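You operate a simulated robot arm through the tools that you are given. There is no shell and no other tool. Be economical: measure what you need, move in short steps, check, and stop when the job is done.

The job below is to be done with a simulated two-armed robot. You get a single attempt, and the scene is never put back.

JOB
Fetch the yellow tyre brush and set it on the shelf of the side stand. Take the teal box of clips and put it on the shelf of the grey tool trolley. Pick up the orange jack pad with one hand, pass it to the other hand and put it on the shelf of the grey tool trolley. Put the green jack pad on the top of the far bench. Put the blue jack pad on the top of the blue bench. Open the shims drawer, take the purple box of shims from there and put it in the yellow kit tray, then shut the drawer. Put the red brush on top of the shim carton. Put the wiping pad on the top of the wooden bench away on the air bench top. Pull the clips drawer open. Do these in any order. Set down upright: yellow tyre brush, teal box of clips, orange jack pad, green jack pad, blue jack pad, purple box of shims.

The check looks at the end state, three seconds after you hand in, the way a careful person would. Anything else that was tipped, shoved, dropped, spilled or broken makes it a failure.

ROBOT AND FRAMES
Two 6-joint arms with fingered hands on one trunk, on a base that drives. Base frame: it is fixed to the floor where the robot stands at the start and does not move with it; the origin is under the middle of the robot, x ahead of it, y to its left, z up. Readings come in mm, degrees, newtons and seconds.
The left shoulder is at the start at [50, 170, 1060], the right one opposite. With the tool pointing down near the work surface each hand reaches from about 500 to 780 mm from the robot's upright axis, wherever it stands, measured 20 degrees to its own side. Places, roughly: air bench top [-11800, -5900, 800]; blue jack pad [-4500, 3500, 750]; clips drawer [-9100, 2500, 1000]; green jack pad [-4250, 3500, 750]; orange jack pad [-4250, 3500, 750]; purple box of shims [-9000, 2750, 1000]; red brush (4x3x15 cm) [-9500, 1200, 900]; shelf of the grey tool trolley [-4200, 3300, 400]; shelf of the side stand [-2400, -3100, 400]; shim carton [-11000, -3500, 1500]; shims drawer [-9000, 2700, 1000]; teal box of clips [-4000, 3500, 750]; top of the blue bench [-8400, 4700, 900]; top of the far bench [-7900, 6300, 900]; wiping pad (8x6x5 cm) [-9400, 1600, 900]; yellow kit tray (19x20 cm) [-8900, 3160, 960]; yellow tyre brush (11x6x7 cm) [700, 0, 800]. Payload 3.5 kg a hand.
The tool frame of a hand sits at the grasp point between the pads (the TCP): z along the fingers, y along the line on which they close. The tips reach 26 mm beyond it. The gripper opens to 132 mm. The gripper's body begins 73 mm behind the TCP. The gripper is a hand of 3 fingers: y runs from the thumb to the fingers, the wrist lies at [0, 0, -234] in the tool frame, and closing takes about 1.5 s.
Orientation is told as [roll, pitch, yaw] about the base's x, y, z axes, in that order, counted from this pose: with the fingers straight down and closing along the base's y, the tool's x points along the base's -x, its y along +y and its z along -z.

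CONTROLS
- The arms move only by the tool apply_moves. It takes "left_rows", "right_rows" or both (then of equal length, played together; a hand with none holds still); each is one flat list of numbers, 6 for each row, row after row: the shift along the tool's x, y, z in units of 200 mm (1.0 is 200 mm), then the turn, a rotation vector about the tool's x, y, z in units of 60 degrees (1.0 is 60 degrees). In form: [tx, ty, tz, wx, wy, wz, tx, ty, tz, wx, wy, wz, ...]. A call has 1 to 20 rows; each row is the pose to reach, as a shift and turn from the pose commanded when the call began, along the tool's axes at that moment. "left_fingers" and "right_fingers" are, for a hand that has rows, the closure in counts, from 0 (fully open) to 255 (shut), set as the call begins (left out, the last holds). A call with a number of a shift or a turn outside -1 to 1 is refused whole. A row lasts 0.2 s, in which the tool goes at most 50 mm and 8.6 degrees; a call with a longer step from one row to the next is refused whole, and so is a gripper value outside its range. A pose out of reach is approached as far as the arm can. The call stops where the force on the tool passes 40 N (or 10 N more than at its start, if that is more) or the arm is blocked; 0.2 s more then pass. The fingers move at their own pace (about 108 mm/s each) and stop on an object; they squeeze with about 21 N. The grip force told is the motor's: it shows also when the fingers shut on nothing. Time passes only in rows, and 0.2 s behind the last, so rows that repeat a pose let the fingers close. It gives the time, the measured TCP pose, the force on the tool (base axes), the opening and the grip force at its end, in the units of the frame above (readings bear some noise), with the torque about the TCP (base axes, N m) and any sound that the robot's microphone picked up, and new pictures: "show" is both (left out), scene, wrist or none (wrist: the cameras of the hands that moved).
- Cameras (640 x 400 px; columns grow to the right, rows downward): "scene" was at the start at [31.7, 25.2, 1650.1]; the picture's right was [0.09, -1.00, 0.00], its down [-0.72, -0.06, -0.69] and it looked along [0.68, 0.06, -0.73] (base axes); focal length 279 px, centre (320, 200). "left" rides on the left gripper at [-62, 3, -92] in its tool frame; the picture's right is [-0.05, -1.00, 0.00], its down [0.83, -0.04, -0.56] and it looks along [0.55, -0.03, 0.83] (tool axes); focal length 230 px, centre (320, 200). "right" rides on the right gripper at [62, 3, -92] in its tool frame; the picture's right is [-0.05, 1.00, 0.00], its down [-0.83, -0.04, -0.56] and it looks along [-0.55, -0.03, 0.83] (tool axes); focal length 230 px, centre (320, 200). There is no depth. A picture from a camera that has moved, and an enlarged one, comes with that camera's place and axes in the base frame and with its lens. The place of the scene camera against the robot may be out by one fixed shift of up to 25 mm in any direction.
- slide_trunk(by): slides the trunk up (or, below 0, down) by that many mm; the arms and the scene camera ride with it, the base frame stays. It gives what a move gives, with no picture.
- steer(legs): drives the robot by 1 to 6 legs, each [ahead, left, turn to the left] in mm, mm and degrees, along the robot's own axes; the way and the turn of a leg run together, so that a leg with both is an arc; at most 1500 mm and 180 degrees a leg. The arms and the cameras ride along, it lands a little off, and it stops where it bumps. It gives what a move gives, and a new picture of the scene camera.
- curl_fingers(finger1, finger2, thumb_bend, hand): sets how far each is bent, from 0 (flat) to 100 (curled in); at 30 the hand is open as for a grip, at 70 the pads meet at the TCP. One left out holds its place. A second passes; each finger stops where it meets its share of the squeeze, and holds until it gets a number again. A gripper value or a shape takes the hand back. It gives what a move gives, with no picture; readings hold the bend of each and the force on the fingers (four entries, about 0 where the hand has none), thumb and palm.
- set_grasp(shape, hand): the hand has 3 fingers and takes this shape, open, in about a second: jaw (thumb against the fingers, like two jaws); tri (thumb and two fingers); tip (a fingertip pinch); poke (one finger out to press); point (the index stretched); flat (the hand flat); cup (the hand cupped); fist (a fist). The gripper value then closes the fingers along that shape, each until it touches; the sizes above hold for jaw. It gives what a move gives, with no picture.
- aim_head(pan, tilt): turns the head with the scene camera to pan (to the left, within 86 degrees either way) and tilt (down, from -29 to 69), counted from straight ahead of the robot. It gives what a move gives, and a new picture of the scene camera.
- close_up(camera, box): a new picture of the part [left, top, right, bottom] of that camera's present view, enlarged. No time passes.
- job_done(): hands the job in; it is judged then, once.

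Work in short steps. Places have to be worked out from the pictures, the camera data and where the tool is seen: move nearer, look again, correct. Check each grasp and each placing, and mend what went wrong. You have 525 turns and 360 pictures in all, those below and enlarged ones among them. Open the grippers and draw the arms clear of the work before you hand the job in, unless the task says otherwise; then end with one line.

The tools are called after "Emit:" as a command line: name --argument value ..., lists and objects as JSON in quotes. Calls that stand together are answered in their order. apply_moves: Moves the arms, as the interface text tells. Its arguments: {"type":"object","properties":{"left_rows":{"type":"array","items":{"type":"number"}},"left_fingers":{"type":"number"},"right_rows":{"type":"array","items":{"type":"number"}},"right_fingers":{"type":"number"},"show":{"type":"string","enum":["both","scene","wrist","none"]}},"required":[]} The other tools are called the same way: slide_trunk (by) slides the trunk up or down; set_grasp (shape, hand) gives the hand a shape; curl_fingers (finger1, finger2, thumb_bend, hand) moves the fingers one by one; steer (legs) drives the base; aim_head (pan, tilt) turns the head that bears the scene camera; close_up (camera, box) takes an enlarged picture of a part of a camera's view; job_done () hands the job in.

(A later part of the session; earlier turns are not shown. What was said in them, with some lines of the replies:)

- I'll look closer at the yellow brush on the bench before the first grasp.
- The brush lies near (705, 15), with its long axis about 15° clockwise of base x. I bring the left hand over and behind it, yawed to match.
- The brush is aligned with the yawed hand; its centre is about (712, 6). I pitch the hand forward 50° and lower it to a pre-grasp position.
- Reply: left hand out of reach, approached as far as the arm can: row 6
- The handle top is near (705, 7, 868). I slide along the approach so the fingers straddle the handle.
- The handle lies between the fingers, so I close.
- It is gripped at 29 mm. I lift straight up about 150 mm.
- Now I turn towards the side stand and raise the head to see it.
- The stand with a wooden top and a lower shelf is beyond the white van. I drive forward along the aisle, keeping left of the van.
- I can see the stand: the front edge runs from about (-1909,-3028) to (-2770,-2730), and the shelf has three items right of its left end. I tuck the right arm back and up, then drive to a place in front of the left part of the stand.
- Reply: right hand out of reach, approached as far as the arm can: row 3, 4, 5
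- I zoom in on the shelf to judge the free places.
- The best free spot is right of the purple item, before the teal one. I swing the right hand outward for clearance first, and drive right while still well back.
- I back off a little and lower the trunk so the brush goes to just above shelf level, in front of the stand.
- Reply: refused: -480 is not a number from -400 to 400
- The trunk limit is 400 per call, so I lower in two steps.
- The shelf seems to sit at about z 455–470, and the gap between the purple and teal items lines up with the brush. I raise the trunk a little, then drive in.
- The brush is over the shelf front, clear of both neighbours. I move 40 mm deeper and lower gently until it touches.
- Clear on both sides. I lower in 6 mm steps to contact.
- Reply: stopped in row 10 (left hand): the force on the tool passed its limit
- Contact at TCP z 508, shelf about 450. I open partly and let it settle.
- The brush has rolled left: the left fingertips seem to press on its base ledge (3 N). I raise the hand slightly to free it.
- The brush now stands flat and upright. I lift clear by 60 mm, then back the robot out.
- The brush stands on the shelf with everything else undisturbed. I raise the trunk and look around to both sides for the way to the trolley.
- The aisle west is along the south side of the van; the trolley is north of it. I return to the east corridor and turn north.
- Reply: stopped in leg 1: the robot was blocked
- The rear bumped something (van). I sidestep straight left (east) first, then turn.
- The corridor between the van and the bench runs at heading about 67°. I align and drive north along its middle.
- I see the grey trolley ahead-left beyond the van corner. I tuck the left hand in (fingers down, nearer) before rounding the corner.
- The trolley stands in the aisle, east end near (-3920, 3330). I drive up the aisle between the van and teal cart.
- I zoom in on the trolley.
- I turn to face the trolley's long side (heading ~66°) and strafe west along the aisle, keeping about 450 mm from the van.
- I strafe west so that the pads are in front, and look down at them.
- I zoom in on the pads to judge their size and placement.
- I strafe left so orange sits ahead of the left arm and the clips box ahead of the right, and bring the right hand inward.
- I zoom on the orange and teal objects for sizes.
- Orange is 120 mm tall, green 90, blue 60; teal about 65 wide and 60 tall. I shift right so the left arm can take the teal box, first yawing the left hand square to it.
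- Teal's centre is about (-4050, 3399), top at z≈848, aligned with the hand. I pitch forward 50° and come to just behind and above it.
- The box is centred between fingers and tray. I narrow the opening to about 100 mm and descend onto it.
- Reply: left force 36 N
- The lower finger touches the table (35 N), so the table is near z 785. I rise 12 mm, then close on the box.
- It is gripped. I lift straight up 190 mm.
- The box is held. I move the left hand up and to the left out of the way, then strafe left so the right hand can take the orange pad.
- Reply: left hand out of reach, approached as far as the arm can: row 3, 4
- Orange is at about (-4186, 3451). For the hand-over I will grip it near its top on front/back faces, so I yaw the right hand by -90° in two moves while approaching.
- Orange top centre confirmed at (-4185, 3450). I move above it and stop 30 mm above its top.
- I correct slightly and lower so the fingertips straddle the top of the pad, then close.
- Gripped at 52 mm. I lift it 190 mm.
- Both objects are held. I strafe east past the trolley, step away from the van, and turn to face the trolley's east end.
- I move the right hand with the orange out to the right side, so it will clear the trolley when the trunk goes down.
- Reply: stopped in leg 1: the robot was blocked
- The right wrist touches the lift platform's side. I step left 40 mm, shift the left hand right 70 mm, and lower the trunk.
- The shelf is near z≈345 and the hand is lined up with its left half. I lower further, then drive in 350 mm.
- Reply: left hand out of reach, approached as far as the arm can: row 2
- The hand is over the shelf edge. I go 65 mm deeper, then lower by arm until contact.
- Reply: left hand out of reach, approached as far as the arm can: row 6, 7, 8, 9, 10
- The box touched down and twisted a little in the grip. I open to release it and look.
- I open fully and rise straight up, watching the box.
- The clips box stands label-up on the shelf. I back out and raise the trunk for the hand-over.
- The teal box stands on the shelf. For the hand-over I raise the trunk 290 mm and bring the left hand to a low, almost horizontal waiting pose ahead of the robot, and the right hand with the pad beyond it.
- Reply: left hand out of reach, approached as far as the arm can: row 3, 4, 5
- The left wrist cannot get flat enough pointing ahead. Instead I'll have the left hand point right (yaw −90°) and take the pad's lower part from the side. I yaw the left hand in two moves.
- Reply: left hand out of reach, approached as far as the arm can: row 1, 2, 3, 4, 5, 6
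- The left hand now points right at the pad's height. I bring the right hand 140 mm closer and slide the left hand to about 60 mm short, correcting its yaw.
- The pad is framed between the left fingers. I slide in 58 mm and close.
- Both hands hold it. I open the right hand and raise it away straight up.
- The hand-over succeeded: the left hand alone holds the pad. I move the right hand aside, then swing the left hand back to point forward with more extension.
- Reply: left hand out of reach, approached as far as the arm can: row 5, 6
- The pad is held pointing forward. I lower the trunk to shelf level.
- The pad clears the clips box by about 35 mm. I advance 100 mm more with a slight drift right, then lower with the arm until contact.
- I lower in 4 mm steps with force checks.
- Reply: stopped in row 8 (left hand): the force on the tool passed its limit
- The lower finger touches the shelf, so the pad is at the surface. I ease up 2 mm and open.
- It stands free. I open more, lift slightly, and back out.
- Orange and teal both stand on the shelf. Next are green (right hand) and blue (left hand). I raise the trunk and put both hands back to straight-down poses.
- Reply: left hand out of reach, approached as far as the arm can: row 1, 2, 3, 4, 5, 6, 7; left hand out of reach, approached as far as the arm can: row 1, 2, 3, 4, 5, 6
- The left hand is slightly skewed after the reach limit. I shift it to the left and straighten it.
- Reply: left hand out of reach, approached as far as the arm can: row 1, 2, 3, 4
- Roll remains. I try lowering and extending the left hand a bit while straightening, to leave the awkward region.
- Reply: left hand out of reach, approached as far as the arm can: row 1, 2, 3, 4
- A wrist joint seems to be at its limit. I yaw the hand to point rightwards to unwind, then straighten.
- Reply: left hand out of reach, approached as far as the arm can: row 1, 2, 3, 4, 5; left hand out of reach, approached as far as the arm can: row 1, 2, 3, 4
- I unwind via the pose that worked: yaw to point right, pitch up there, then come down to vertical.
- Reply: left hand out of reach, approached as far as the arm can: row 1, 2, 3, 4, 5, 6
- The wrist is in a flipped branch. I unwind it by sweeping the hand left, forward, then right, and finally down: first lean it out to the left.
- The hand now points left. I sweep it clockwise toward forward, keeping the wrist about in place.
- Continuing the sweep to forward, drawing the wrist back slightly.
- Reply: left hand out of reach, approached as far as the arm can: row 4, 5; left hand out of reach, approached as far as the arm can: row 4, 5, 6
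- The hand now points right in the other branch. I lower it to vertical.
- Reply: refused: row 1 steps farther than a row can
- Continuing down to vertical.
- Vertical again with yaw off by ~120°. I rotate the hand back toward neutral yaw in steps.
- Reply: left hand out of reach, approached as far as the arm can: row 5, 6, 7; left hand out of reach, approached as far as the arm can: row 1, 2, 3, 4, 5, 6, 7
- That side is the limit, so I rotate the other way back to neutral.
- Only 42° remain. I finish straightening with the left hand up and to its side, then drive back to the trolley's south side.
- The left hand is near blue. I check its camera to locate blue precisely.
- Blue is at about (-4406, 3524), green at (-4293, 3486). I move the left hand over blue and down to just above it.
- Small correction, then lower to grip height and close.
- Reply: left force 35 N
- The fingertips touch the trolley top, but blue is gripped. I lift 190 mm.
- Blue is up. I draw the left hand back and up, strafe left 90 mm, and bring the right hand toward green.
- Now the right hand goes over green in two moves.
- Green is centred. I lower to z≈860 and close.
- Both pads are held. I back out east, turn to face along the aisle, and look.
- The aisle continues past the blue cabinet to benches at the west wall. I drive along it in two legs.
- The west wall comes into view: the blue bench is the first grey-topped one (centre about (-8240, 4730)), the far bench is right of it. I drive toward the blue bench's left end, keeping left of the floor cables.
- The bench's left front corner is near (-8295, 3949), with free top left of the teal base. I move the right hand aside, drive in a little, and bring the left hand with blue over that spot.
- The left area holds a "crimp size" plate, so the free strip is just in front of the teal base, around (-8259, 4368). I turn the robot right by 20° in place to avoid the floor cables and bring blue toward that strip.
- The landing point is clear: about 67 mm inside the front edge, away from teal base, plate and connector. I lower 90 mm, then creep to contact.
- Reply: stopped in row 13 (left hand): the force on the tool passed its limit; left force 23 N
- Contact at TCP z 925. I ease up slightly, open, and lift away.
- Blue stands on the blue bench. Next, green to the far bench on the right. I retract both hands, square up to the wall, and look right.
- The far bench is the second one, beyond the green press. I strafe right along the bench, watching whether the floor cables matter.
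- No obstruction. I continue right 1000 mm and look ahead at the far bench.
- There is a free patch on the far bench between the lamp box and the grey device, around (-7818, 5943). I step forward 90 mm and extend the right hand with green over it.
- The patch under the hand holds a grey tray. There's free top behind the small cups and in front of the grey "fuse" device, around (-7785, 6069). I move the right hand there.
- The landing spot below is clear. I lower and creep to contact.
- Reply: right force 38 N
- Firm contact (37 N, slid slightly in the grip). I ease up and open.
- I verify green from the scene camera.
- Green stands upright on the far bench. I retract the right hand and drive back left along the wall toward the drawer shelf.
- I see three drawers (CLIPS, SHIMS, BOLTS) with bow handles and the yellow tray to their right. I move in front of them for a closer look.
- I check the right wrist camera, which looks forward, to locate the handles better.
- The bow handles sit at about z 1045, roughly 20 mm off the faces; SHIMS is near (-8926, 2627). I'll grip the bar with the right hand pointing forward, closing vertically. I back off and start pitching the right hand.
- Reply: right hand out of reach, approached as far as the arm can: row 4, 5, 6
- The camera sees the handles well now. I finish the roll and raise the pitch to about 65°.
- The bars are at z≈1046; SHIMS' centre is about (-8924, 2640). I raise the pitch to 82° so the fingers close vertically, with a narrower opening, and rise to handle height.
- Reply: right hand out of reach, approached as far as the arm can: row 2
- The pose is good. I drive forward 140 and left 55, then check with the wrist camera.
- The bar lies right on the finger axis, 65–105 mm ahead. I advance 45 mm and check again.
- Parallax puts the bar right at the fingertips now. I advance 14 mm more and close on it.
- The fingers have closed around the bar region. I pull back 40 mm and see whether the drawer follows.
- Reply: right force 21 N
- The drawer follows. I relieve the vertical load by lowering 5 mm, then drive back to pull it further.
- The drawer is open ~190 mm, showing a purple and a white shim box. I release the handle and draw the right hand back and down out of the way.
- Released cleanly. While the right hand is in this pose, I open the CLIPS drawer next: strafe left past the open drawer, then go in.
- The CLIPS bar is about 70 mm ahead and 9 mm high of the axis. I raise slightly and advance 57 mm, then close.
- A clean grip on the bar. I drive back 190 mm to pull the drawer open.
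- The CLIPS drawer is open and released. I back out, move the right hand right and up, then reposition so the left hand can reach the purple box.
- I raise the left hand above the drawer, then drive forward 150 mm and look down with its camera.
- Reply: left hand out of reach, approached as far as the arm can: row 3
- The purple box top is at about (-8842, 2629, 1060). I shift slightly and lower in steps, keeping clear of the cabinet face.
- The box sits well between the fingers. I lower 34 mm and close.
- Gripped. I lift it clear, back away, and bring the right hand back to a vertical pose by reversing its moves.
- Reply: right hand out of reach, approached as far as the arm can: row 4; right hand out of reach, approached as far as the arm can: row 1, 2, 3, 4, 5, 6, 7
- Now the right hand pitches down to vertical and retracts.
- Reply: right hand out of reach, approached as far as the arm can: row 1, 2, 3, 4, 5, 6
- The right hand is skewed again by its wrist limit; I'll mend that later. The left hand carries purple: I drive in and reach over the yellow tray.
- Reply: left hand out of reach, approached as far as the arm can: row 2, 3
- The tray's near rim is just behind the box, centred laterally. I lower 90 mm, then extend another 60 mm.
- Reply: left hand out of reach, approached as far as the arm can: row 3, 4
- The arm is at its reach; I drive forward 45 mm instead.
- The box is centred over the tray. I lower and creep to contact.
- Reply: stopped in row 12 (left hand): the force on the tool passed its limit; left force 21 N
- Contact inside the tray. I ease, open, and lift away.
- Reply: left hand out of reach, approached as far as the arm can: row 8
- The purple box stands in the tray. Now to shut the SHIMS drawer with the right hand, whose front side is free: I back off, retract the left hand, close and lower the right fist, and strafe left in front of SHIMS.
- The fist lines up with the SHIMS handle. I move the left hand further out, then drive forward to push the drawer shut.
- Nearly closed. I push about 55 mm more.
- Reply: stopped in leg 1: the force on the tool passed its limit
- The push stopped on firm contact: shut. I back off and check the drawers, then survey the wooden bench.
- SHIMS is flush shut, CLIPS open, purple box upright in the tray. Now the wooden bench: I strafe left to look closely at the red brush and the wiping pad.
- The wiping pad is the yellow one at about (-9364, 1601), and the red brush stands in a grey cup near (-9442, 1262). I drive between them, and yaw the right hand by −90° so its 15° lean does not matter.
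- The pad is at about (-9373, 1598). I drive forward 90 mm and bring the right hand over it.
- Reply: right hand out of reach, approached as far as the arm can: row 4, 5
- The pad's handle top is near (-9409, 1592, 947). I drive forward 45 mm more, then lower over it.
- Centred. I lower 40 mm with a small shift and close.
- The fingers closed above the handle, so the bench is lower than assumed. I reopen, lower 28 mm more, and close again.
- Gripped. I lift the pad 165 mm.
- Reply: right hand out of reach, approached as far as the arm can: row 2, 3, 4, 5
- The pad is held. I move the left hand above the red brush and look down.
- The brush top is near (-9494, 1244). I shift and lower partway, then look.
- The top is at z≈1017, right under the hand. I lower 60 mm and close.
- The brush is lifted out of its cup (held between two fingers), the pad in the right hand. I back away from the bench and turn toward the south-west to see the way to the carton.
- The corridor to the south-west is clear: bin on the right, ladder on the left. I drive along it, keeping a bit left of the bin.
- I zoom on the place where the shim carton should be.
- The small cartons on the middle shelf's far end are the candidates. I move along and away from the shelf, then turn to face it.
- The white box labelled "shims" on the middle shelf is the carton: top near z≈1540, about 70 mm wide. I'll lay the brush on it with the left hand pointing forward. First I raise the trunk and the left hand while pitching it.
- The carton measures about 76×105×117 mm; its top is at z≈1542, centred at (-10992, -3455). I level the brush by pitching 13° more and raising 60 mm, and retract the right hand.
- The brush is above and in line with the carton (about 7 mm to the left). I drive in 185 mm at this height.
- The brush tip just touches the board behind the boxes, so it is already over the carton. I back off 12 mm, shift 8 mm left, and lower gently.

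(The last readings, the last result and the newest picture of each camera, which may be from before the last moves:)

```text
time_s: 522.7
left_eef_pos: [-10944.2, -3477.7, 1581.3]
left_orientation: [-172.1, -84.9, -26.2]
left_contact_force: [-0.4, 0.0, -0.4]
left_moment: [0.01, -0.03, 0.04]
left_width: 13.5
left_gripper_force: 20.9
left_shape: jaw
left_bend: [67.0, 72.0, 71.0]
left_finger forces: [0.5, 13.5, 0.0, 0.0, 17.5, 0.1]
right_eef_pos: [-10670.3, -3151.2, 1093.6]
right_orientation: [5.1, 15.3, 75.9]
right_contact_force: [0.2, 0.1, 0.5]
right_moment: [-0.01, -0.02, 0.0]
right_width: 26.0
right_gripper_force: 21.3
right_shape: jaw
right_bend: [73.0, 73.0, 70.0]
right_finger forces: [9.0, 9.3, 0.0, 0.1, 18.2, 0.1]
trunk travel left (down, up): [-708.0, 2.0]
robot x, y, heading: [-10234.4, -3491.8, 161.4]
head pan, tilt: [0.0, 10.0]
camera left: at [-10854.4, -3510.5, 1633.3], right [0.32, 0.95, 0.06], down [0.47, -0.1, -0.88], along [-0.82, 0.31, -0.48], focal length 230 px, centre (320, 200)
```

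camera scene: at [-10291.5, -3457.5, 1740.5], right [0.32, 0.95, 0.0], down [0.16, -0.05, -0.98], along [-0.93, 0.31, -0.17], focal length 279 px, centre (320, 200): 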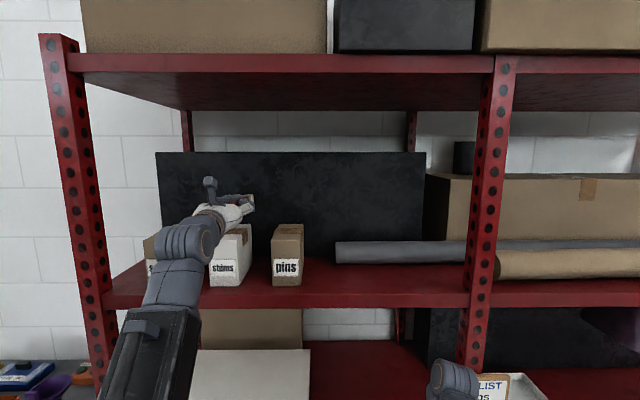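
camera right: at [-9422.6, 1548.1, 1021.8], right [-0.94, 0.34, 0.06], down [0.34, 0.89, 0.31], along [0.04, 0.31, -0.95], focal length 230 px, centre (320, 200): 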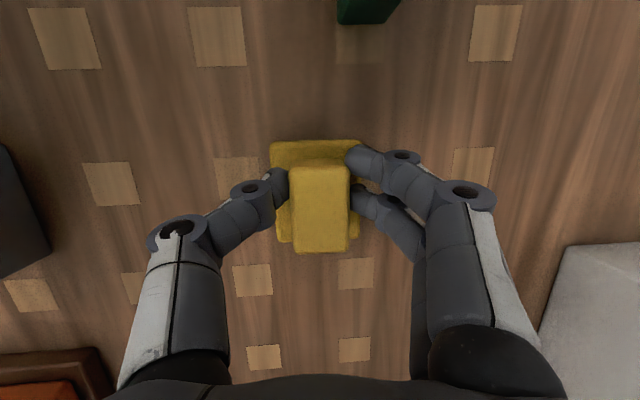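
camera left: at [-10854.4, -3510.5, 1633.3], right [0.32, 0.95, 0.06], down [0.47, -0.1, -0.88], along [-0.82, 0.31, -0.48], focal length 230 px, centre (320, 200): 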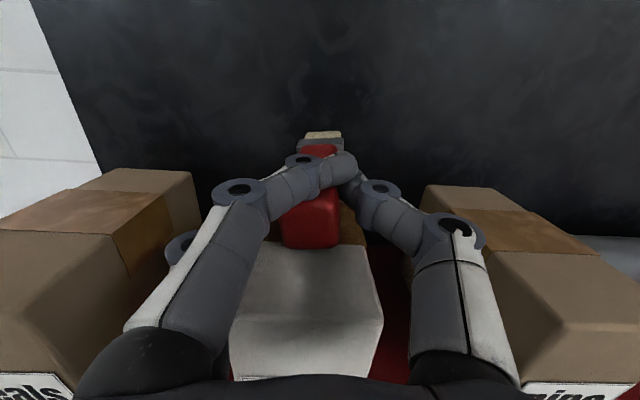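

Aligned over the carton top. I creep down in 2.5 mm steps until contact.

Emit:
apply_moves --left_rows '[0.012, 0, 0, 0, 0, 0, 0.025, 0, 0, 0, 0, 0, 0.037, 0, 0, 0, 0, 0, 0.05, 0, 0, 0, 0, 0, 0.062, 0, 0, 0, 0, 0, 0.075, 0, 0, 0, 0, 0, 0.087, 0, 0, 0, 0, 0, 0.1, 0, 0, 0, 0, 0, 0.112, 0, 0, 0, 0, 0, 0.125, 0, 0, 0, 0, 0]' --show "wrist"

```text
time_s: 523.9
left_eef_pos: [-10943.9, -3478.1, 1575.8]
left_orientation: [-174.1, -83.8, -24.3]
left_contact_force: [-1.3, 1.5, 16.2]
left_moment: [-0.27, 0.02, 0.01]
left_width: 13.1
left_gripper_force: 21.1
left_shape: jaw
left_bend: [66.0, 72.0, 71.0]
left_finger forces: [12.7, 12.3, 0.0, 0.1, 17.8, 0.0]
right_eef_pos: [-10669.9, -3151.2, 1093.4]
right_orientation: [5.2, 15.3, 75.8]
right_contact_force: [-0.2, 0.4, -1.3]
right_moment: [0.01, -0.01, 0.01]
right_width: 26.1
right_gripper_force: 20.6
right_shape: jaw
right_bend: [73.0, 73.0, 70.0]
right_finger forces: [8.8, 9.3, 0.1, 0.0, 18.2, 0.0]
trunk travel left (down, up): [-708.0, 2.0]
robot x, y, heading: [-10234.4, -3488.5, 161.4]
head pan, tilt: [0.0, 10.0]
stopped in row 6 (left hand): the force on the tool passed its limit (the readings are from after the stop); the commanded pose is now the measured one
camera left: at [-10852.3, -3510.4, 1627.2], right [0.32, 0.95, 0.06], down [0.46, -0.1, -0.88], along [-0.83, 0.31, -0.46], focal length 230 px, centre (320, 200)
```

left: 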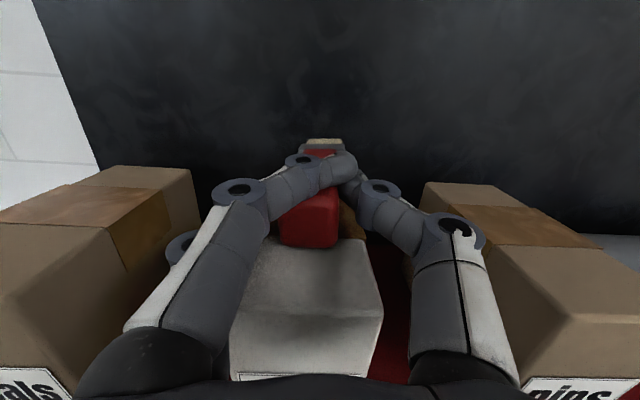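

Contact. I ease up 1.5 mm and open the fingers part way.

Emit:
apply_moves --left_rows '[-0.008, 0, 0, 0, 0, 0, -0.008, 0, 0, 0, 0, 0, -0.008, 0, 0, 0, 0, 0, -0.008, 0, 0, 0, 0, 0]' --left_fingers 130 --show "wrist"

```text
time_s: 524.9
left_eef_pos: [-10945.1, -3476.8, 1575.4]
left_orientation: [-173.7, -84.2, -24.6]
left_contact_force: [-0.4, -0.7, -0.2]
left_moment: [0.02, 0.0, -0.02]
left_width: 64.0
left_gripper_force: 0.2
left_shape: jaw
left_bend: [73.0, 73.0, 70.0]
left_finger forces: [0.0, 0.1, 0.0, 0.1, 0.1, 0.0]
right_eef_pos: [-10670.1, -3150.3, 1094.5]
right_orientation: [5.1, 15.5, 75.9]
right_contact_force: [-0.3, -0.3, -0.5]
right_moment: [-0.03, 0.01, 0.01]
right_width: 25.6
right_gripper_force: 20.7
right_shape: jaw
right_bend: [73.0, 73.0, 70.0]
right_finger forces: [9.0, 9.3, 0.0, 0.0, 18.2, 0.1]
trunk travel left (down, up): [-708.0, 2.0]
robot x, y, heading: [-10239.5, -3489.6, 161.6]
head pan, tilt: [0.0, 10.0]
camera left: at [-10854.2, -3510.5, 1626.5], right [0.32, 0.95, 0.06], down [0.46, -0.1, -0.88], along [-0.83, 0.31, -0.47], focal length 230 px, centre (320, 200)
```

left: 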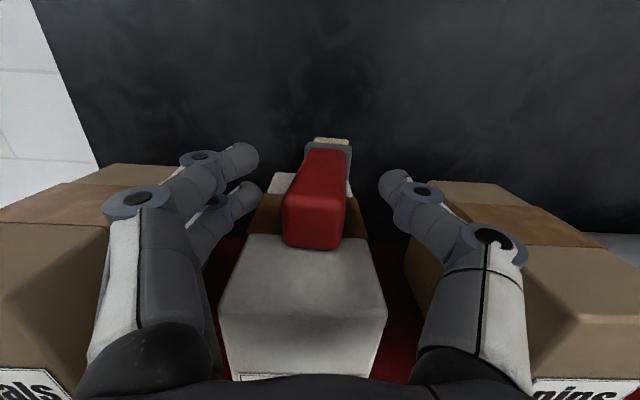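

The brush lies on the shims carton. I lift the hand 12 mm, then back straight out.

Emit:
apply_moves --left_rows '[-0.03, 0, 0, 0, 0, 0, -0.06, 0, 0, 0, 0, 0]' --show "none"

Emit:
steer --legs '[[-420, 0, 0]]'

Emit:
close_up --camera "scene" --box '[160, 120, 440, 280]'

```text
time_s: 525.5
left_eef_pos: [-10944.5, -3477.6, 1587.3]
left_orientation: [-173.6, -84.2, -24.6]
left_contact_force: [-0.1, 0.4, -0.3]
left_moment: [-0.06, 0.02, 0.06]
left_width: 64.1
left_gripper_force: 0.1
left_shape: jaw
left_bend: [73.0, 73.0, 70.0]
left_finger forces: [0.1, 0.0, 0.0, 0.1, 0.1, 0.0]
right_eef_pos: [-10670.1, -3151.3, 1094.6]
right_orientation: [5.1, 15.4, 75.8]
right_contact_force: [0.2, 0.6, 0.2]
right_moment: [0.04, 0.02, -0.01]
right_width: 25.8
right_gripper_force: 21.1
right_shape: jaw
right_bend: [73.0, 73.0, 70.0]
right_finger forces: [8.9, 9.3, 0.1, 0.1, 18.3, 0.0]
trunk travel left (down, up): [-708.0, 2.0]
robot x, y, heading: [-10236.2, -3495.5, 161.4]
head pan, tilt: [0.0, 10.0]
```

```text
time_s: 528.0
left_eef_pos: [-10555.1, -3605.8, 1587.6]
left_orientation: [-173.7, -84.2, -24.9]
left_contact_force: [0.2, 0.5, -0.6]
left_moment: [0.03, -0.01, -0.01]
left_width: 64.1
left_gripper_force: 0.1
left_shape: jaw
left_bend: [73.0, 73.0, 70.0]
left_finger forces: [0.0, 0.0, 0.0, 0.0, 0.0, 0.0]
right_eef_pos: [-10280.3, -3279.5, 1094.1]
right_orientation: [5.1, 15.3, 75.6]
right_contact_force: [0.0, 0.1, 0.0]
right_moment: [0.0, 0.05, 0.0]
right_width: 25.8
right_gripper_force: 21.4
right_shape: jaw
right_bend: [73.0, 73.0, 70.0]
right_finger forces: [8.9, 9.3, 0.1, 0.1, 18.2, 0.0]
trunk travel left (down, up): [-708.0, 2.0]
robot x, y, heading: [-9846.9, -3626.2, 161.1]
head pan, tilt: [0.0, 10.0]
camera scene: at [-9905.1, -3587.9, 1740.4], right [0.32, 0.95, 0.0], down [0.16, -0.06, -0.98], along [-0.93, 0.32, -0.17], focal length 279 px, centre (320, 200)
```

scene: 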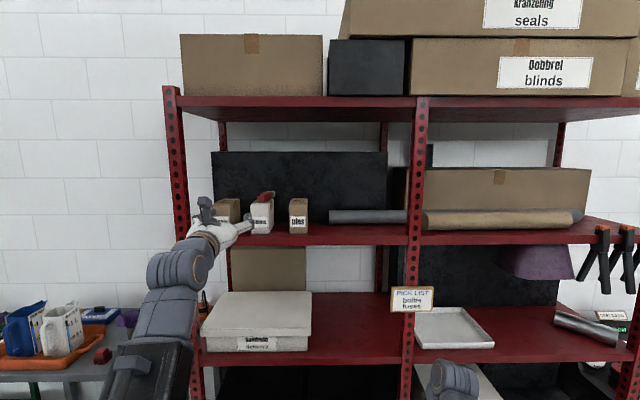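

```text
2.29 times, centred on (300, 200) of scene
camera zoom: at [-9905.1, -3587.9, 1740.4], right [0.32, 0.95, 0.0], down [0.16, -0.06, -0.98], along [-0.93, 0.32, -0.17], focal length 637 px, centre (366, 200)
```

zoom: 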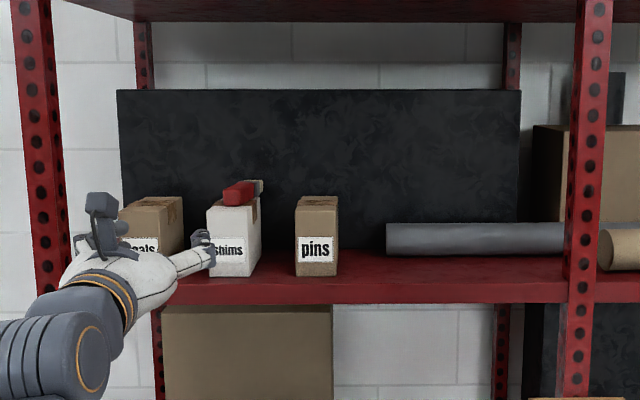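

The brush rests on the shims carton. Now the air bench further south along the wall: I strafe left and look.

Emit:
steer --legs '[[0, 1250, 0], [0, 1000, 0]]'

Emit:
aim_head --pan 10 --tilt 25

```text
time_s: 539.0
left_eef_pos: [-11229.8, -5759.4, 1586.8]
left_orientation: [-173.5, -84.1, -23.0]
left_contact_force: [0.3, -0.1, 0.2]
left_moment: [-0.01, -0.02, -0.02]
left_width: 64.2
left_gripper_force: 0.0
left_shape: jaw
left_bend: [73.0, 73.0, 70.0]
left_finger forces: [0.0, 0.0, 0.0, 0.0, 0.0, 0.0]
right_eef_pos: [-10966.8, -5423.8, 1095.4]
right_orientation: [5.1, 15.3, 77.6]
right_contact_force: [-0.8, 0.5, 0.0]
right_moment: [0.0, -0.01, 0.0]
right_width: 26.0
right_gripper_force: 21.0
right_shape: jaw
right_bend: [73.0, 73.0, 70.0]
right_finger forces: [8.9, 9.3, 0.0, 0.0, 18.1, 0.0]
trunk travel left (down, up): [-708.0, 2.0]
robot x, y, heading: [-10517.4, -5753.4, 163.4]
head pan, tilt: [0.0, 10.0]
camera scene: at [-10579.8, -5718.7, 1740.4], right [0.29, 0.96, 0.0], down [0.17, -0.05, -0.98], along [-0.94, 0.28, -0.17], focal length 279 px, centre (320, 200)
```

scene: 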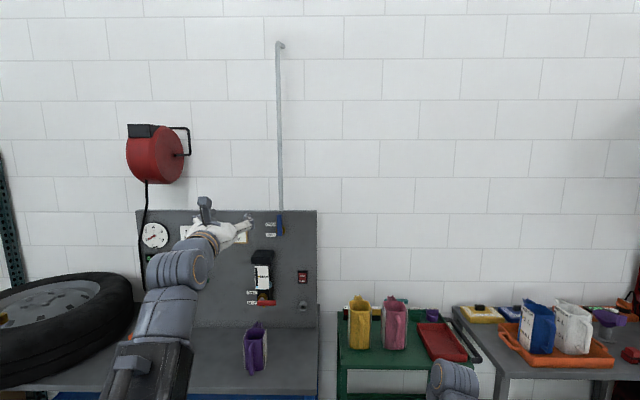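

```text
time_s: 539.8
left_eef_pos: [-11230.8, -5758.4, 1586.8]
left_orientation: [-173.6, -84.2, -22.9]
left_contact_force: [0.5, -0.9, 0.2]
left_moment: [-0.04, -0.01, 0.0]
left_width: 64.3
left_gripper_force: 0.0
left_shape: jaw
left_bend: [73.0, 73.0, 70.0]
left_finger forces: [0.0, 0.0, 0.0, 0.0, 0.0, 0.0]
right_eef_pos: [-10967.0, -5422.3, 1094.8]
right_orientation: [5.0, 15.2, 77.7]
right_contact_force: [1.1, -0.1, 0.0]
right_moment: [0.0, -0.01, 0.0]
right_width: 25.7
right_gripper_force: 20.9
right_shape: jaw
right_bend: [73.0, 73.0, 70.0]
right_finger forces: [8.9, 9.3, 0.0, 0.0, 18.2, 0.0]
trunk travel left (down, up): [-708.0, 2.0]
robot x, y, heading: [-10521.5, -5754.1, 163.0]
head pan, tilt: [10.0, 25.0]
camera scene: at [-10582.2, -5734.1, 1716.1], right [0.12, 0.99, 0.0], down [0.42, -0.05, -0.91], along [-0.9, 0.11, -0.42], focal length 279 px, centre (320, 200)
```

scene: 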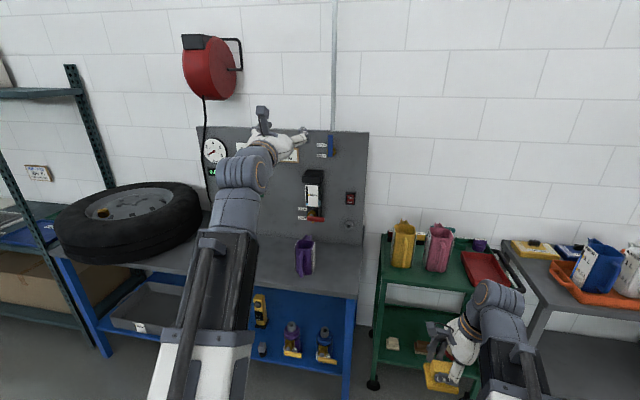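

The blue-legged bench with the gauge panel is the air bench; there's free top right of the purple bottle. I bring the left hand down a bit, move the right hand with the pad inward, and drive closer.

Emit:
apply_moves --left_rows '[0.08, 0, -0.08, 0, 0.12, 0, 0.16, 0, -0.16, 0, 0.24, 0, 0.24, 0, -0.24, 0, 0.36, 0, 0.32, 0, -0.32, 0, 0.48, 0, 0.4, 0, -0.4, 0, 0.6, 0, 0.5, 0, -0.5, 0, 0.72, 0]' --show "none"

Emit:
apply_moves --right_rows '[0.19, 0.05, 0.05, 0, 0, 0, 0.38, 0.1, 0.1, 0, 0, 0, 0.57, 0.15, 0.15, 0, 0, 0, 0.76, 0.2, 0.2, 0, 0, 0, 0.96, 0.25, 0.26, 0, 0, 0]' --show "none"

Emit:
steer --legs '[[0, 90, -2], [400, 0, 0]]'

Emit:
close_up --camera "right" --box '[0, 0, 640, 400]'

```text
time_s: 541.2
left_eef_pos: [-11143.4, -5781.9, 1475.7]
left_orientation: [-1.0, -52.4, 164.3]
left_contact_force: [-0.4, 0.6, -0.5]
left_moment: [0.03, 0.05, 0.01]
left_width: 64.4
left_gripper_force: 0.1
left_shape: jaw
left_bend: [73.0, 73.0, 70.0]
left_finger forces: [0.0, 0.0, 0.1, 0.0, 0.0, 0.0]
right_eef_pos: [-10964.5, -5423.6, 1094.3]
right_orientation: [5.1, 15.2, 77.6]
right_contact_force: [-0.3, -0.3, -0.1]
right_moment: [-0.02, 0.04, -0.04]
right_width: 26.0
right_gripper_force: 21.4
right_shape: jaw
right_bend: [73.0, 73.0, 70.0]
right_finger forces: [8.9, 9.4, 0.0, 0.0, 18.2, 0.0]
trunk travel left (down, up): [-708.0, 2.0]
robot x, y, heading: [-10518.7, -5756.2, 163.2]
head pan, tilt: [10.0, 25.0]
```

```text
time_s: 542.4
left_eef_pos: [-11146.4, -5783.0, 1474.7]
left_orientation: [-1.1, -52.5, 164.2]
left_contact_force: [0.3, 0.2, 0.8]
left_moment: [0.03, 0.01, 0.0]
left_width: 64.2
left_gripper_force: 0.0
left_shape: jaw
left_bend: [73.0, 73.0, 70.0]
left_finger forces: [0.0, 0.1, 0.0, 0.1, 0.0, 0.1]
right_eef_pos: [-11035.4, -5471.9, 1064.8]
right_orientation: [6.2, 15.3, 81.6]
right_contact_force: [-0.2, 0.2, -0.8]
right_moment: [0.01, 0.03, -0.01]
right_width: 25.8
right_gripper_force: 20.9
right_shape: jaw
right_bend: [73.0, 73.0, 70.0]
right_finger forces: [8.9, 9.5, 0.0, 0.0, 18.5, 0.0]
right hand out of reach, approached as far as the arm can: row 1, 2, 3, 4, 5
trunk travel left (down, up): [-708.0, 2.0]
robot x, y, heading: [-10520.7, -5752.1, 163.2]
head pan, tilt: [10.0, 25.0]
```

```text
time_s: 545.6
left_eef_pos: [-11547.6, -5717.4, 1475.4]
left_orientation: [-1.1, -52.5, 161.9]
left_contact_force: [-0.2, 0.3, -0.3]
left_moment: [0.03, -0.01, 0.02]
left_width: 64.2
left_gripper_force: 0.0
left_shape: jaw
left_bend: [73.0, 73.0, 70.0]
left_finger forces: [0.0, 0.0, 0.0, 0.1, 0.0, 0.0]
right_eef_pos: [-11421.7, -5412.8, 1065.9]
right_orientation: [6.0, 15.4, 79.2]
right_contact_force: [0.1, -0.6, -1.5]
right_moment: [0.03, -0.02, 0.0]
right_width: 25.6
right_gripper_force: 21.0
right_shape: jaw
right_bend: [73.0, 73.0, 70.0]
right_finger forces: [8.9, 9.4, 0.0, 0.0, 18.4, 0.0]
trunk travel left (down, up): [-708.0, 2.0]
robot x, y, heading: [-10923.9, -5714.1, 160.6]
head pan, tilt: [10.0, 25.0]
camera scene: at [-10983.6, -5692.4, 1716.0], right [0.16, 0.99, 0.0], down [0.42, -0.07, -0.91], along [-0.89, 0.14, -0.42], focal length 279 px, centre (320, 200)
```

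scene: 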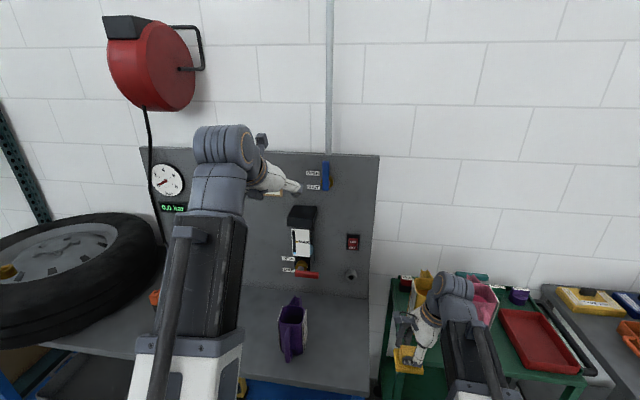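

```text
1.00 times, centred on (320, 200) of right
camera zoom: at [-11421.6, -5448.3, 1169.6], right [-0.96, 0.26, 0.09], down [0.28, 0.91, 0.31], along [0.0, 0.32, -0.95], focal length 230 px, centre (320, 200)
```

zoom: 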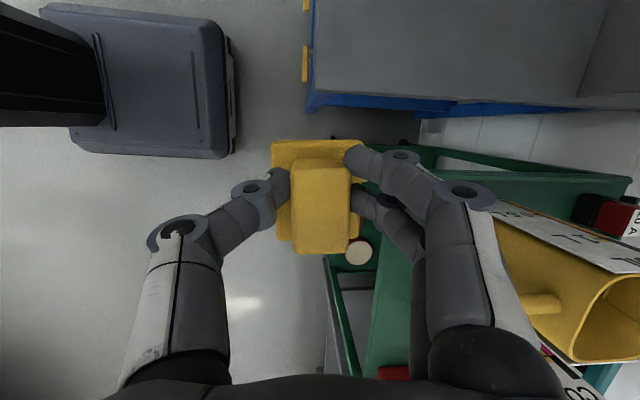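

The right hand is over the green cart's edge; the free bench area is to the left. I sidestep left 100, go forward 90, then extend the right hand over the bench.

Emit:
steer --legs '[[0, 110, 0], [90, 0, 0]]'

Emit:
apply_moves --right_rows '[0.08, 0.13, 0.02, 0, 0, 0, 0.16, 0.26, 0.05, 0, 0, 0, 0.24, 0.4, 0.07, 0, 0, 0]' --show "both"

```text
time_s: 547.5
left_eef_pos: [-11669.7, -5796.1, 1475.7]
left_orientation: [-1.0, -52.5, 162.0]
left_contact_force: [-1.0, 0.3, -0.3]
left_moment: [0.0, -0.02, 0.01]
left_width: 64.1
left_gripper_force: 0.2
left_shape: jaw
left_bend: [73.0, 73.0, 70.0]
left_finger forces: [0.1, 0.0, 0.0, 0.0, 0.0, 0.0]
right_eef_pos: [-11545.1, -5489.5, 1063.7]
right_orientation: [6.0, 15.4, 79.2]
right_contact_force: [0.3, 0.9, -1.2]
right_moment: [-0.02, -0.05, 0.01]
right_width: 25.9
right_gripper_force: 21.1
right_shape: jaw
right_bend: [73.0, 73.0, 70.0]
right_finger forces: [8.9, 9.3, 0.0, 0.0, 18.5, 0.1]
trunk travel left (down, up): [-708.0, 2.0]
robot x, y, heading: [-11043.9, -5794.2, 160.8]
head pan, tilt: [10.0, 25.0]
camera scene: at [-11106.4, -5769.3, 1715.9], right [0.16, 0.99, 0.0], down [0.42, -0.07, -0.91], along [-0.89, 0.14, -0.42], focal length 279 px, centre (320, 200)
```

scene: 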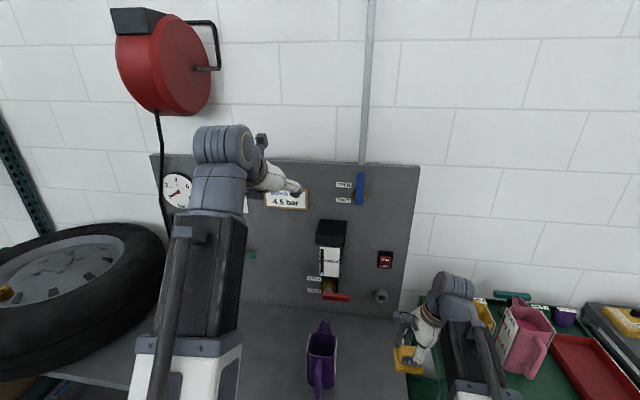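

```text
time_s: 548.3
left_eef_pos: [-11668.4, -5795.3, 1475.6]
left_orientation: [-1.0, -52.5, 161.9]
left_contact_force: [-0.9, -0.2, 0.1]
left_moment: [0.01, -0.01, -0.02]
left_width: 64.1
left_gripper_force: 0.1
left_shape: jaw
left_bend: [73.0, 73.0, 70.0]
left_finger forces: [0.0, 0.0, 0.0, 0.0, 0.0, 0.0]
right_eef_pos: [-11624.0, -5485.9, 1061.2]
right_orientation: [6.7, 15.3, 81.2]
right_contact_force: [1.1, -0.9, -0.9]
right_moment: [0.0, -0.04, -0.01]
right_width: 25.8
right_gripper_force: 20.2
right_shape: jaw
right_bend: [73.0, 73.0, 70.0]
right_finger forces: [8.9, 9.5, 0.0, 0.0, 18.4, 0.0]
right hand out of reach, approached as far as the arm can: row 1, 2, 3
trunk travel left (down, up): [-708.0, 2.0]
robot x, y, heading: [-11043.6, -5787.1, 160.9]
head pan, tilt: [10.0, 25.0]
camera scene: at [-11104.9, -5770.2, 1716.0], right [0.16, 0.99, 0.0], down [0.42, -0.07, -0.91], along [-0.89, 0.14, -0.42], focal length 279 px, centre (320, 200)
camera right: at [-11621.4, -5522.7, 1166.2], right [-0.97, 0.23, 0.1], down [0.25, 0.92, 0.31], along [-0.02, 0.32, -0.95], focal length 230 px, centre (320, 200)
```

scene: 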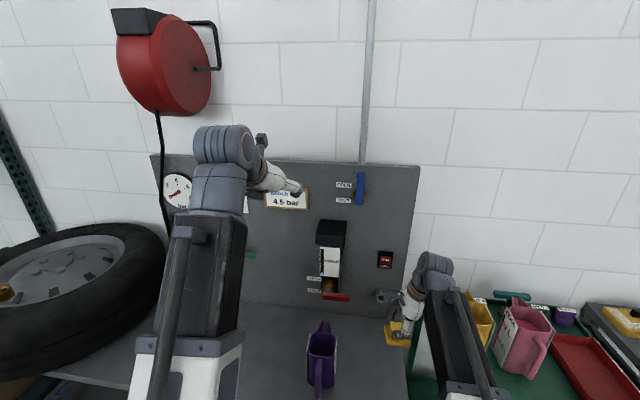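
right: 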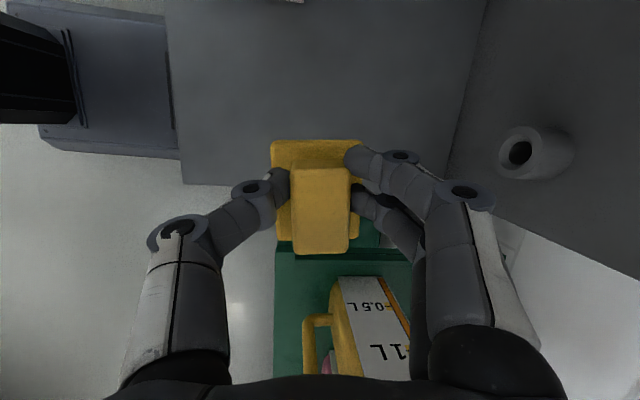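

The pad is above the bench's right edge with free space to the left. I sidestep left 75 mm and lower 110 mm.

Emit:
steer --legs '[[0, 75, 0]]'

Emit:
apply_moves --right_rows '[-0.05, 0, 0.18, 0, 0, 0, -0.1, 0, 0.36, 0, 0, 0, -0.145, 0, 0.53, 0, 0, 0]' --show "wrist"

```text
time_s: 549.3
left_eef_pos: [-11692.6, -5867.7, 1475.9]
left_orientation: [-1.3, -52.5, 162.1]
left_contact_force: [-0.6, 0.1, -0.5]
left_moment: [-0.03, -0.03, -0.05]
left_width: 64.1
left_gripper_force: 0.0
left_shape: jaw
left_bend: [73.0, 73.0, 70.0]
left_finger forces: [0.1, 0.0, 0.0, 0.0, 0.1, 0.0]
right_eef_pos: [-11647.5, -5557.6, 1062.6]
right_orientation: [6.7, 15.3, 81.2]
right_contact_force: [0.7, -0.6, -0.5]
right_moment: [0.05, 0.02, -0.01]
right_width: 26.0
right_gripper_force: 20.8
right_shape: jaw
right_bend: [73.0, 73.0, 70.0]
right_finger forces: [8.9, 9.4, 0.1, 0.0, 18.4, 0.0]
trunk travel left (down, up): [-708.0, 2.0]
robot x, y, heading: [-11065.5, -5855.8, 161.2]
head pan, tilt: [10.0, 25.0]
camera scene: at [-11129.2, -5842.5, 1716.0], right [0.16, 0.99, 0.0], down [0.42, -0.07, -0.91], along [-0.89, 0.14, -0.42], focal length 279 px, centre (320, 200)
```

scene: 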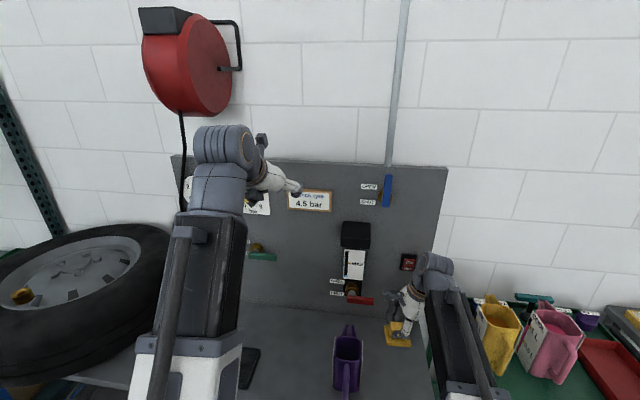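

```text
time_s: 550.1
left_eef_pos: [-11692.7, -5866.1, 1477.0]
left_orientation: [-1.1, -52.5, 161.9]
left_contact_force: [0.0, 0.3, 1.4]
left_moment: [-0.02, -0.03, 0.01]
left_width: 64.1
left_gripper_force: 0.0
left_shape: jaw
left_bend: [73.0, 73.0, 70.0]
left_finger forces: [0.1, 0.1, 0.1, 0.0, 0.0, 0.0]
right_eef_pos: [-11659.1, -5553.5, 950.4]
right_orientation: [6.7, 15.3, 81.1]
right_contact_force: [-0.4, 0.6, -0.2]
right_moment: [-0.01, 0.01, -0.01]
right_width: 25.7
right_gripper_force: 21.5
right_shape: jaw
right_bend: [73.0, 73.0, 70.0]
right_finger forces: [8.9, 9.3, 0.0, 0.0, 18.3, 0.1]
trunk travel left (down, up): [-708.0, 2.0]
robot x, y, heading: [-11068.2, -5862.9, 161.1]
head pan, tilt: [10.0, 25.0]
camera right: at [-11656.6, -5591.0, 1056.0], right [-0.97, 0.23, 0.1], down [0.25, 0.92, 0.31], along [-0.02, 0.32, -0.95], focal length 230 px, centre (320, 200)
```

right: 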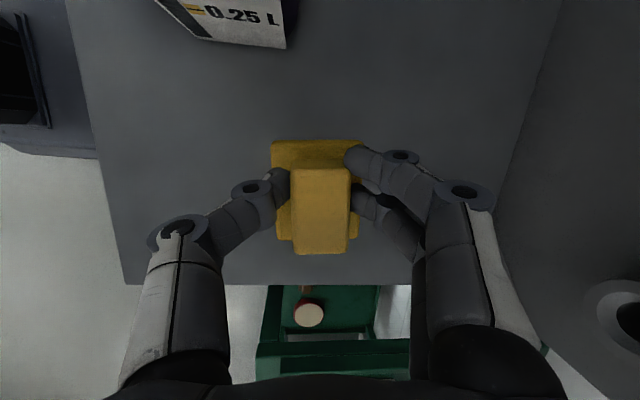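

Over clear bench top, away from the bottle. I creep down until contact.

Emit:
apply_moves --right_rows '[-0.02, 0, 0.072, 0, 0, 0, -0.04, 0, 0.145, 0, 0, 0, -0.053, 0, 0.193, 0, 0, 0, -0.06, 0, 0.217, 0, 0, 0, -0.067, 0, 0.241, 0, 0, 0, -0.073, 0, 0.265, 0, 0, 0, -0.08, 0, 0.289, 0, 0, 0, -0.087, 0, 0.313, 0, 0, 0, -0.093, 0, 0.337, 0, 0, 0, -0.1, 0, 0.362, 0, 0, 0, -0.107, 0, 0.386, 0, 0, 0, -0.113, 0, 0.41, 0, 0, 0, -0.12, 0, 0.434, 0, 0, 0, -0.127, 0, 0.458, 0, 0, 0, -0.133, 0, 0.482, 0, 0, 0, -0.14, 0, 0.506, 0, 0, 0, -0.147, 0, 0.53, 0, 0, 0]' --show "wrist"

```text
time_s: 551.9
left_eef_pos: [-11690.9, -5868.5, 1476.9]
left_orientation: [-1.0, -52.7, 161.9]
left_contact_force: [0.2, 0.8, -0.6]
left_moment: [-0.01, 0.01, 0.03]
left_width: 64.3
left_gripper_force: 0.0
left_shape: jaw
left_bend: [73.0, 73.0, 70.0]
left_finger forces: [0.1, 0.0, 0.0, 0.0, 0.0, 0.0]
right_eef_pos: [-11665.6, -5557.5, 893.7]
right_orientation: [6.9, 15.7, 81.5]
right_contact_force: [6.4, -3.6, 22.8]
right_moment: [-0.07, -0.18, 0.21]
right_width: 28.8
right_gripper_force: 20.8
right_shape: jaw
right_bend: [74.0, 74.0, 73.0]
right_finger forces: [10.9, 12.0, 0.0, 0.1, 26.2, 0.0]
trunk travel left (down, up): [-708.0, 2.0]
robot x, y, heading: [-11065.1, -5858.7, 160.7]
head pan, tilt: [10.0, 25.0]
stopped in row 8 (right hand): the force on the tool passed its limit (the readings are from after the stop); the commanded pose is now the measured one
camera right: at [-11662.3, -5593.0, 999.0], right [-0.97, 0.23, 0.1], down [0.25, 0.92, 0.3], along [-0.02, 0.32, -0.95], focal length 230 px, centre (320, 200)
```

right: 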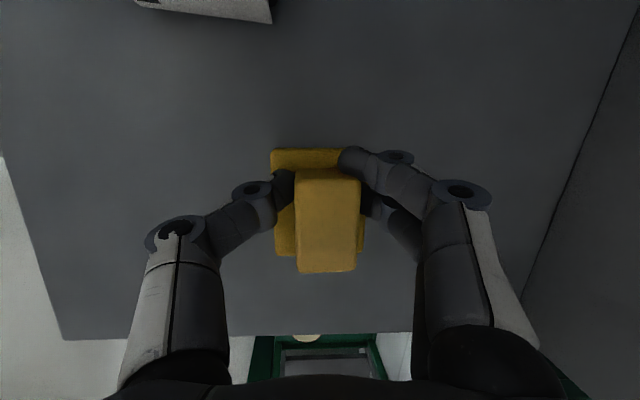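

Contact at z≈894. I ease up, open, and lift away.

Emit:
apply_moves --right_rows '[0.004, 0, -0.015, 0, 0, 0, 0.004, 0, -0.015, 0, 0, 0, 0.004, 0, -0.015, 0, 0, 0, 0.01, 0, -0.03, 0, 0, 0, 0.05, 0, -0.18, 0, 0, 0, 0.1, 0, -0.36, 0, 0, 0, 0.15, 0, -0.55, 0, 0, 0]' --right_fingers 110 --show "wrist"

```text
time_s: 553.5
left_eef_pos: [-11691.7, -5866.9, 1476.0]
left_orientation: [-1.0, -52.5, 162.0]
left_contact_force: [0.3, -0.4, 0.8]
left_moment: [-0.01, -0.01, 0.0]
left_width: 64.1
left_gripper_force: 0.0
left_shape: jaw
left_bend: [73.0, 73.0, 70.0]
left_finger forces: [0.0, 0.0, 0.0, 0.1, 0.1, 0.0]
right_eef_pos: [-11653.9, -5558.0, 1005.3]
right_orientation: [6.8, 15.6, 81.4]
right_contact_force: [-0.5, -0.3, 0.3]
right_moment: [-0.01, 0.01, 0.02]
right_width: 74.8
right_gripper_force: 0.1
right_shape: jaw
right_bend: [72.0, 72.0, 70.0]
right_finger forces: [0.0, 0.0, 0.0, 0.1, 0.0, 0.0]
trunk travel left (down, up): [-708.0, 2.0]
robot x, y, heading: [-11070.4, -5860.4, 161.0]
head pan, tilt: [10.0, 25.0]
camera right: at [-11651.2, -5595.0, 1109.9], right [-0.97, 0.23, 0.1], down [0.25, 0.92, 0.3], along [-0.02, 0.32, -0.95], focal length 230 px, centre (320, 200)
```

right: 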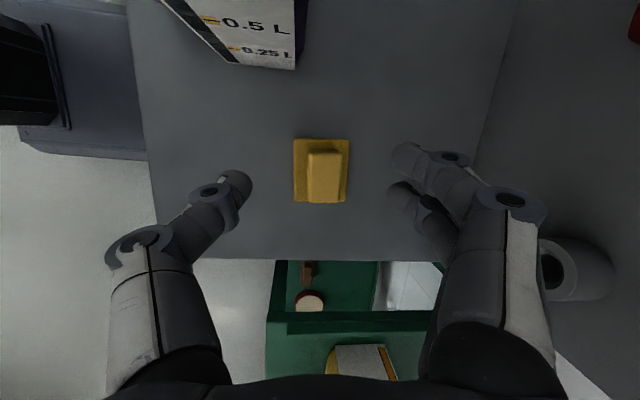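

The wiping pad lies on the air bench. I raise the right hand, back the robot well away and open both hands.

Emit:
apply_moves --right_rows '[0.04, 0, -0.15, 0, 0, 0, 0.08, 0, -0.3, 0, 0, 0]' --show "none"

Emit:
steer --legs '[[-550, 0, 0]]'

Emit:
apply_moves --left_rows '[0, 0, 0, 0, 0, 0, 0, 0, 0, 0, 0, 0, 0, 0, 0, 0, 0, 0]' --right_rows '[0, 0, 0, 0, 0, 0, 0, 0, 0, 0, 0, 0, 0, 0, 0, 0, 0, 0]' --left_fingers 0 --right_fingers 0 --show "scene"

```text
time_s: 554.1
left_eef_pos: [-11691.2, -5866.9, 1476.5]
left_orientation: [-1.0, -52.6, 161.9]
left_contact_force: [0.4, -0.7, 0.5]
left_moment: [0.01, 0.02, 0.01]
left_width: 64.3
left_gripper_force: 0.0
left_shape: jaw
left_bend: [73.0, 73.0, 70.0]
left_finger forces: [0.1, 0.0, 0.0, 0.1, 0.1, 0.0]
right_eef_pos: [-11647.2, -5559.2, 1065.9]
right_orientation: [6.8, 15.5, 81.7]
right_contact_force: [-0.5, 0.3, 0.3]
right_moment: [0.01, 0.03, 0.01]
right_width: 74.4
right_gripper_force: 0.1
right_shape: jaw
right_bend: [72.0, 72.0, 70.0]
right_finger forces: [0.1, 0.0, 0.0, 0.0, 0.0, 0.0]
trunk travel left (down, up): [-708.0, 2.0]
robot x, y, heading: [-11069.4, -5860.5, 160.9]
head pan, tilt: [10.0, 25.0]
```

```text
time_s: 557.2
left_eef_pos: [-11171.6, -6045.1, 1477.0]
left_orientation: [-1.0, -52.6, 161.8]
left_contact_force: [-0.7, 0.6, -0.2]
left_moment: [0.0, -0.02, 0.05]
left_width: 64.2
left_gripper_force: 0.1
left_shape: jaw
left_bend: [73.0, 73.0, 70.0]
left_finger forces: [0.0, 0.0, 0.0, 0.0, 0.1, 0.1]
right_eef_pos: [-11127.4, -5737.5, 1066.4]
right_orientation: [6.9, 15.5, 81.4]
right_contact_force: [-0.4, 0.0, 0.2]
right_moment: [0.02, 0.01, -0.02]
right_width: 74.3
right_gripper_force: 0.0
right_shape: jaw
right_bend: [72.0, 72.0, 70.0]
right_finger forces: [0.0, 0.0, 0.0, 0.0, 0.0, 0.0]
trunk travel left (down, up): [-708.0, 2.0]
robot x, y, heading: [-10546.1, -6040.1, 160.6]
head pan, tilt: [10.0, 25.0]
camera scene: at [-10608.4, -6020.8, 1716.1], right [0.16, 0.99, 0.0], down [0.42, -0.07, -0.91], along [-0.89, 0.15, -0.42], focal length 279 px, centre (320, 200)
```

scene: 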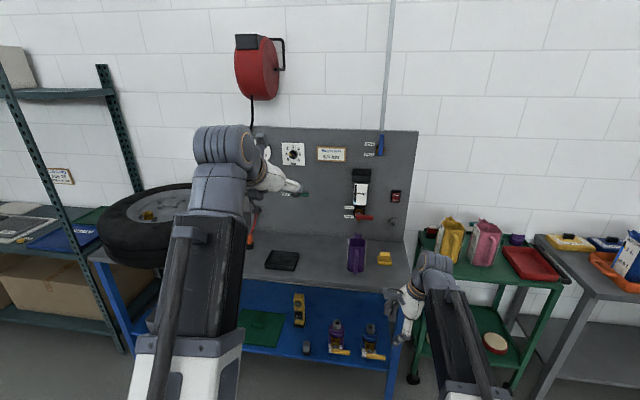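

```text
time_s: 558.0
left_eef_pos: [-11172.8, -6044.7, 1476.8]
left_orientation: [-0.9, -52.5, 161.8]
left_contact_force: [-0.6, 0.4, 0.9]
left_moment: [0.02, 0.03, 0.0]
left_width: 131.7
left_gripper_force: 0.1
left_shape: jaw
left_bend: [30.0, 30.0, 30.0]
left_finger forces: [0.0, 0.1, 0.0, 0.0, 0.0, 0.0]
right_eef_pos: [-11126.8, -5737.2, 1067.5]
right_orientation: [6.8, 15.5, 81.4]
right_contact_force: [-0.4, -0.1, 0.6]
right_moment: [0.03, -0.02, 0.03]
right_width: 131.7
right_gripper_force: 0.1
right_shape: jaw
right_bend: [30.0, 30.0, 30.0]
right_finger forces: [0.0, 0.0, 0.0, 0.0, 0.0, 0.0]
trunk travel left (down, up): [-708.0, 2.0]
robot x, y, heading: [-10548.7, -6040.6, 160.7]
head pan, tilt: [10.0, 25.0]
camera scene: at [-10609.2, -6020.6, 1716.0], right [0.16, 0.99, 0.0], down [0.42, -0.07, -0.91], along [-0.89, 0.14, -0.42], focal length 279 px, centre (320, 200)
```

scene: 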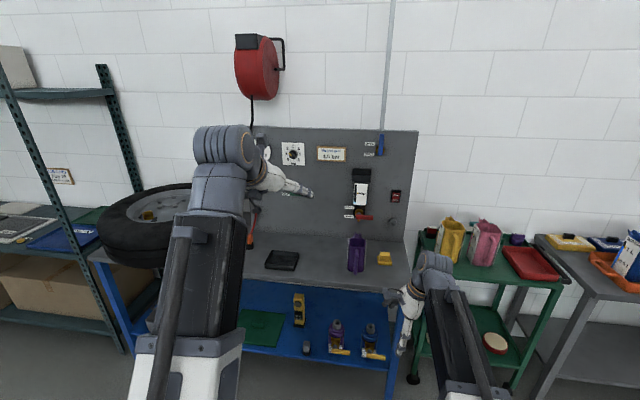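

The pad sits on the air bench, both hands are open and clear, and every placement was checked after release, so I hand the job in.

Emit:
job_done

```text
The job is handed in.
```

The job is handed in, with every item placed, the shims drawer shut and the clips drawer open; I looked at each item after releasing it, and the result of the final check is not known to me.
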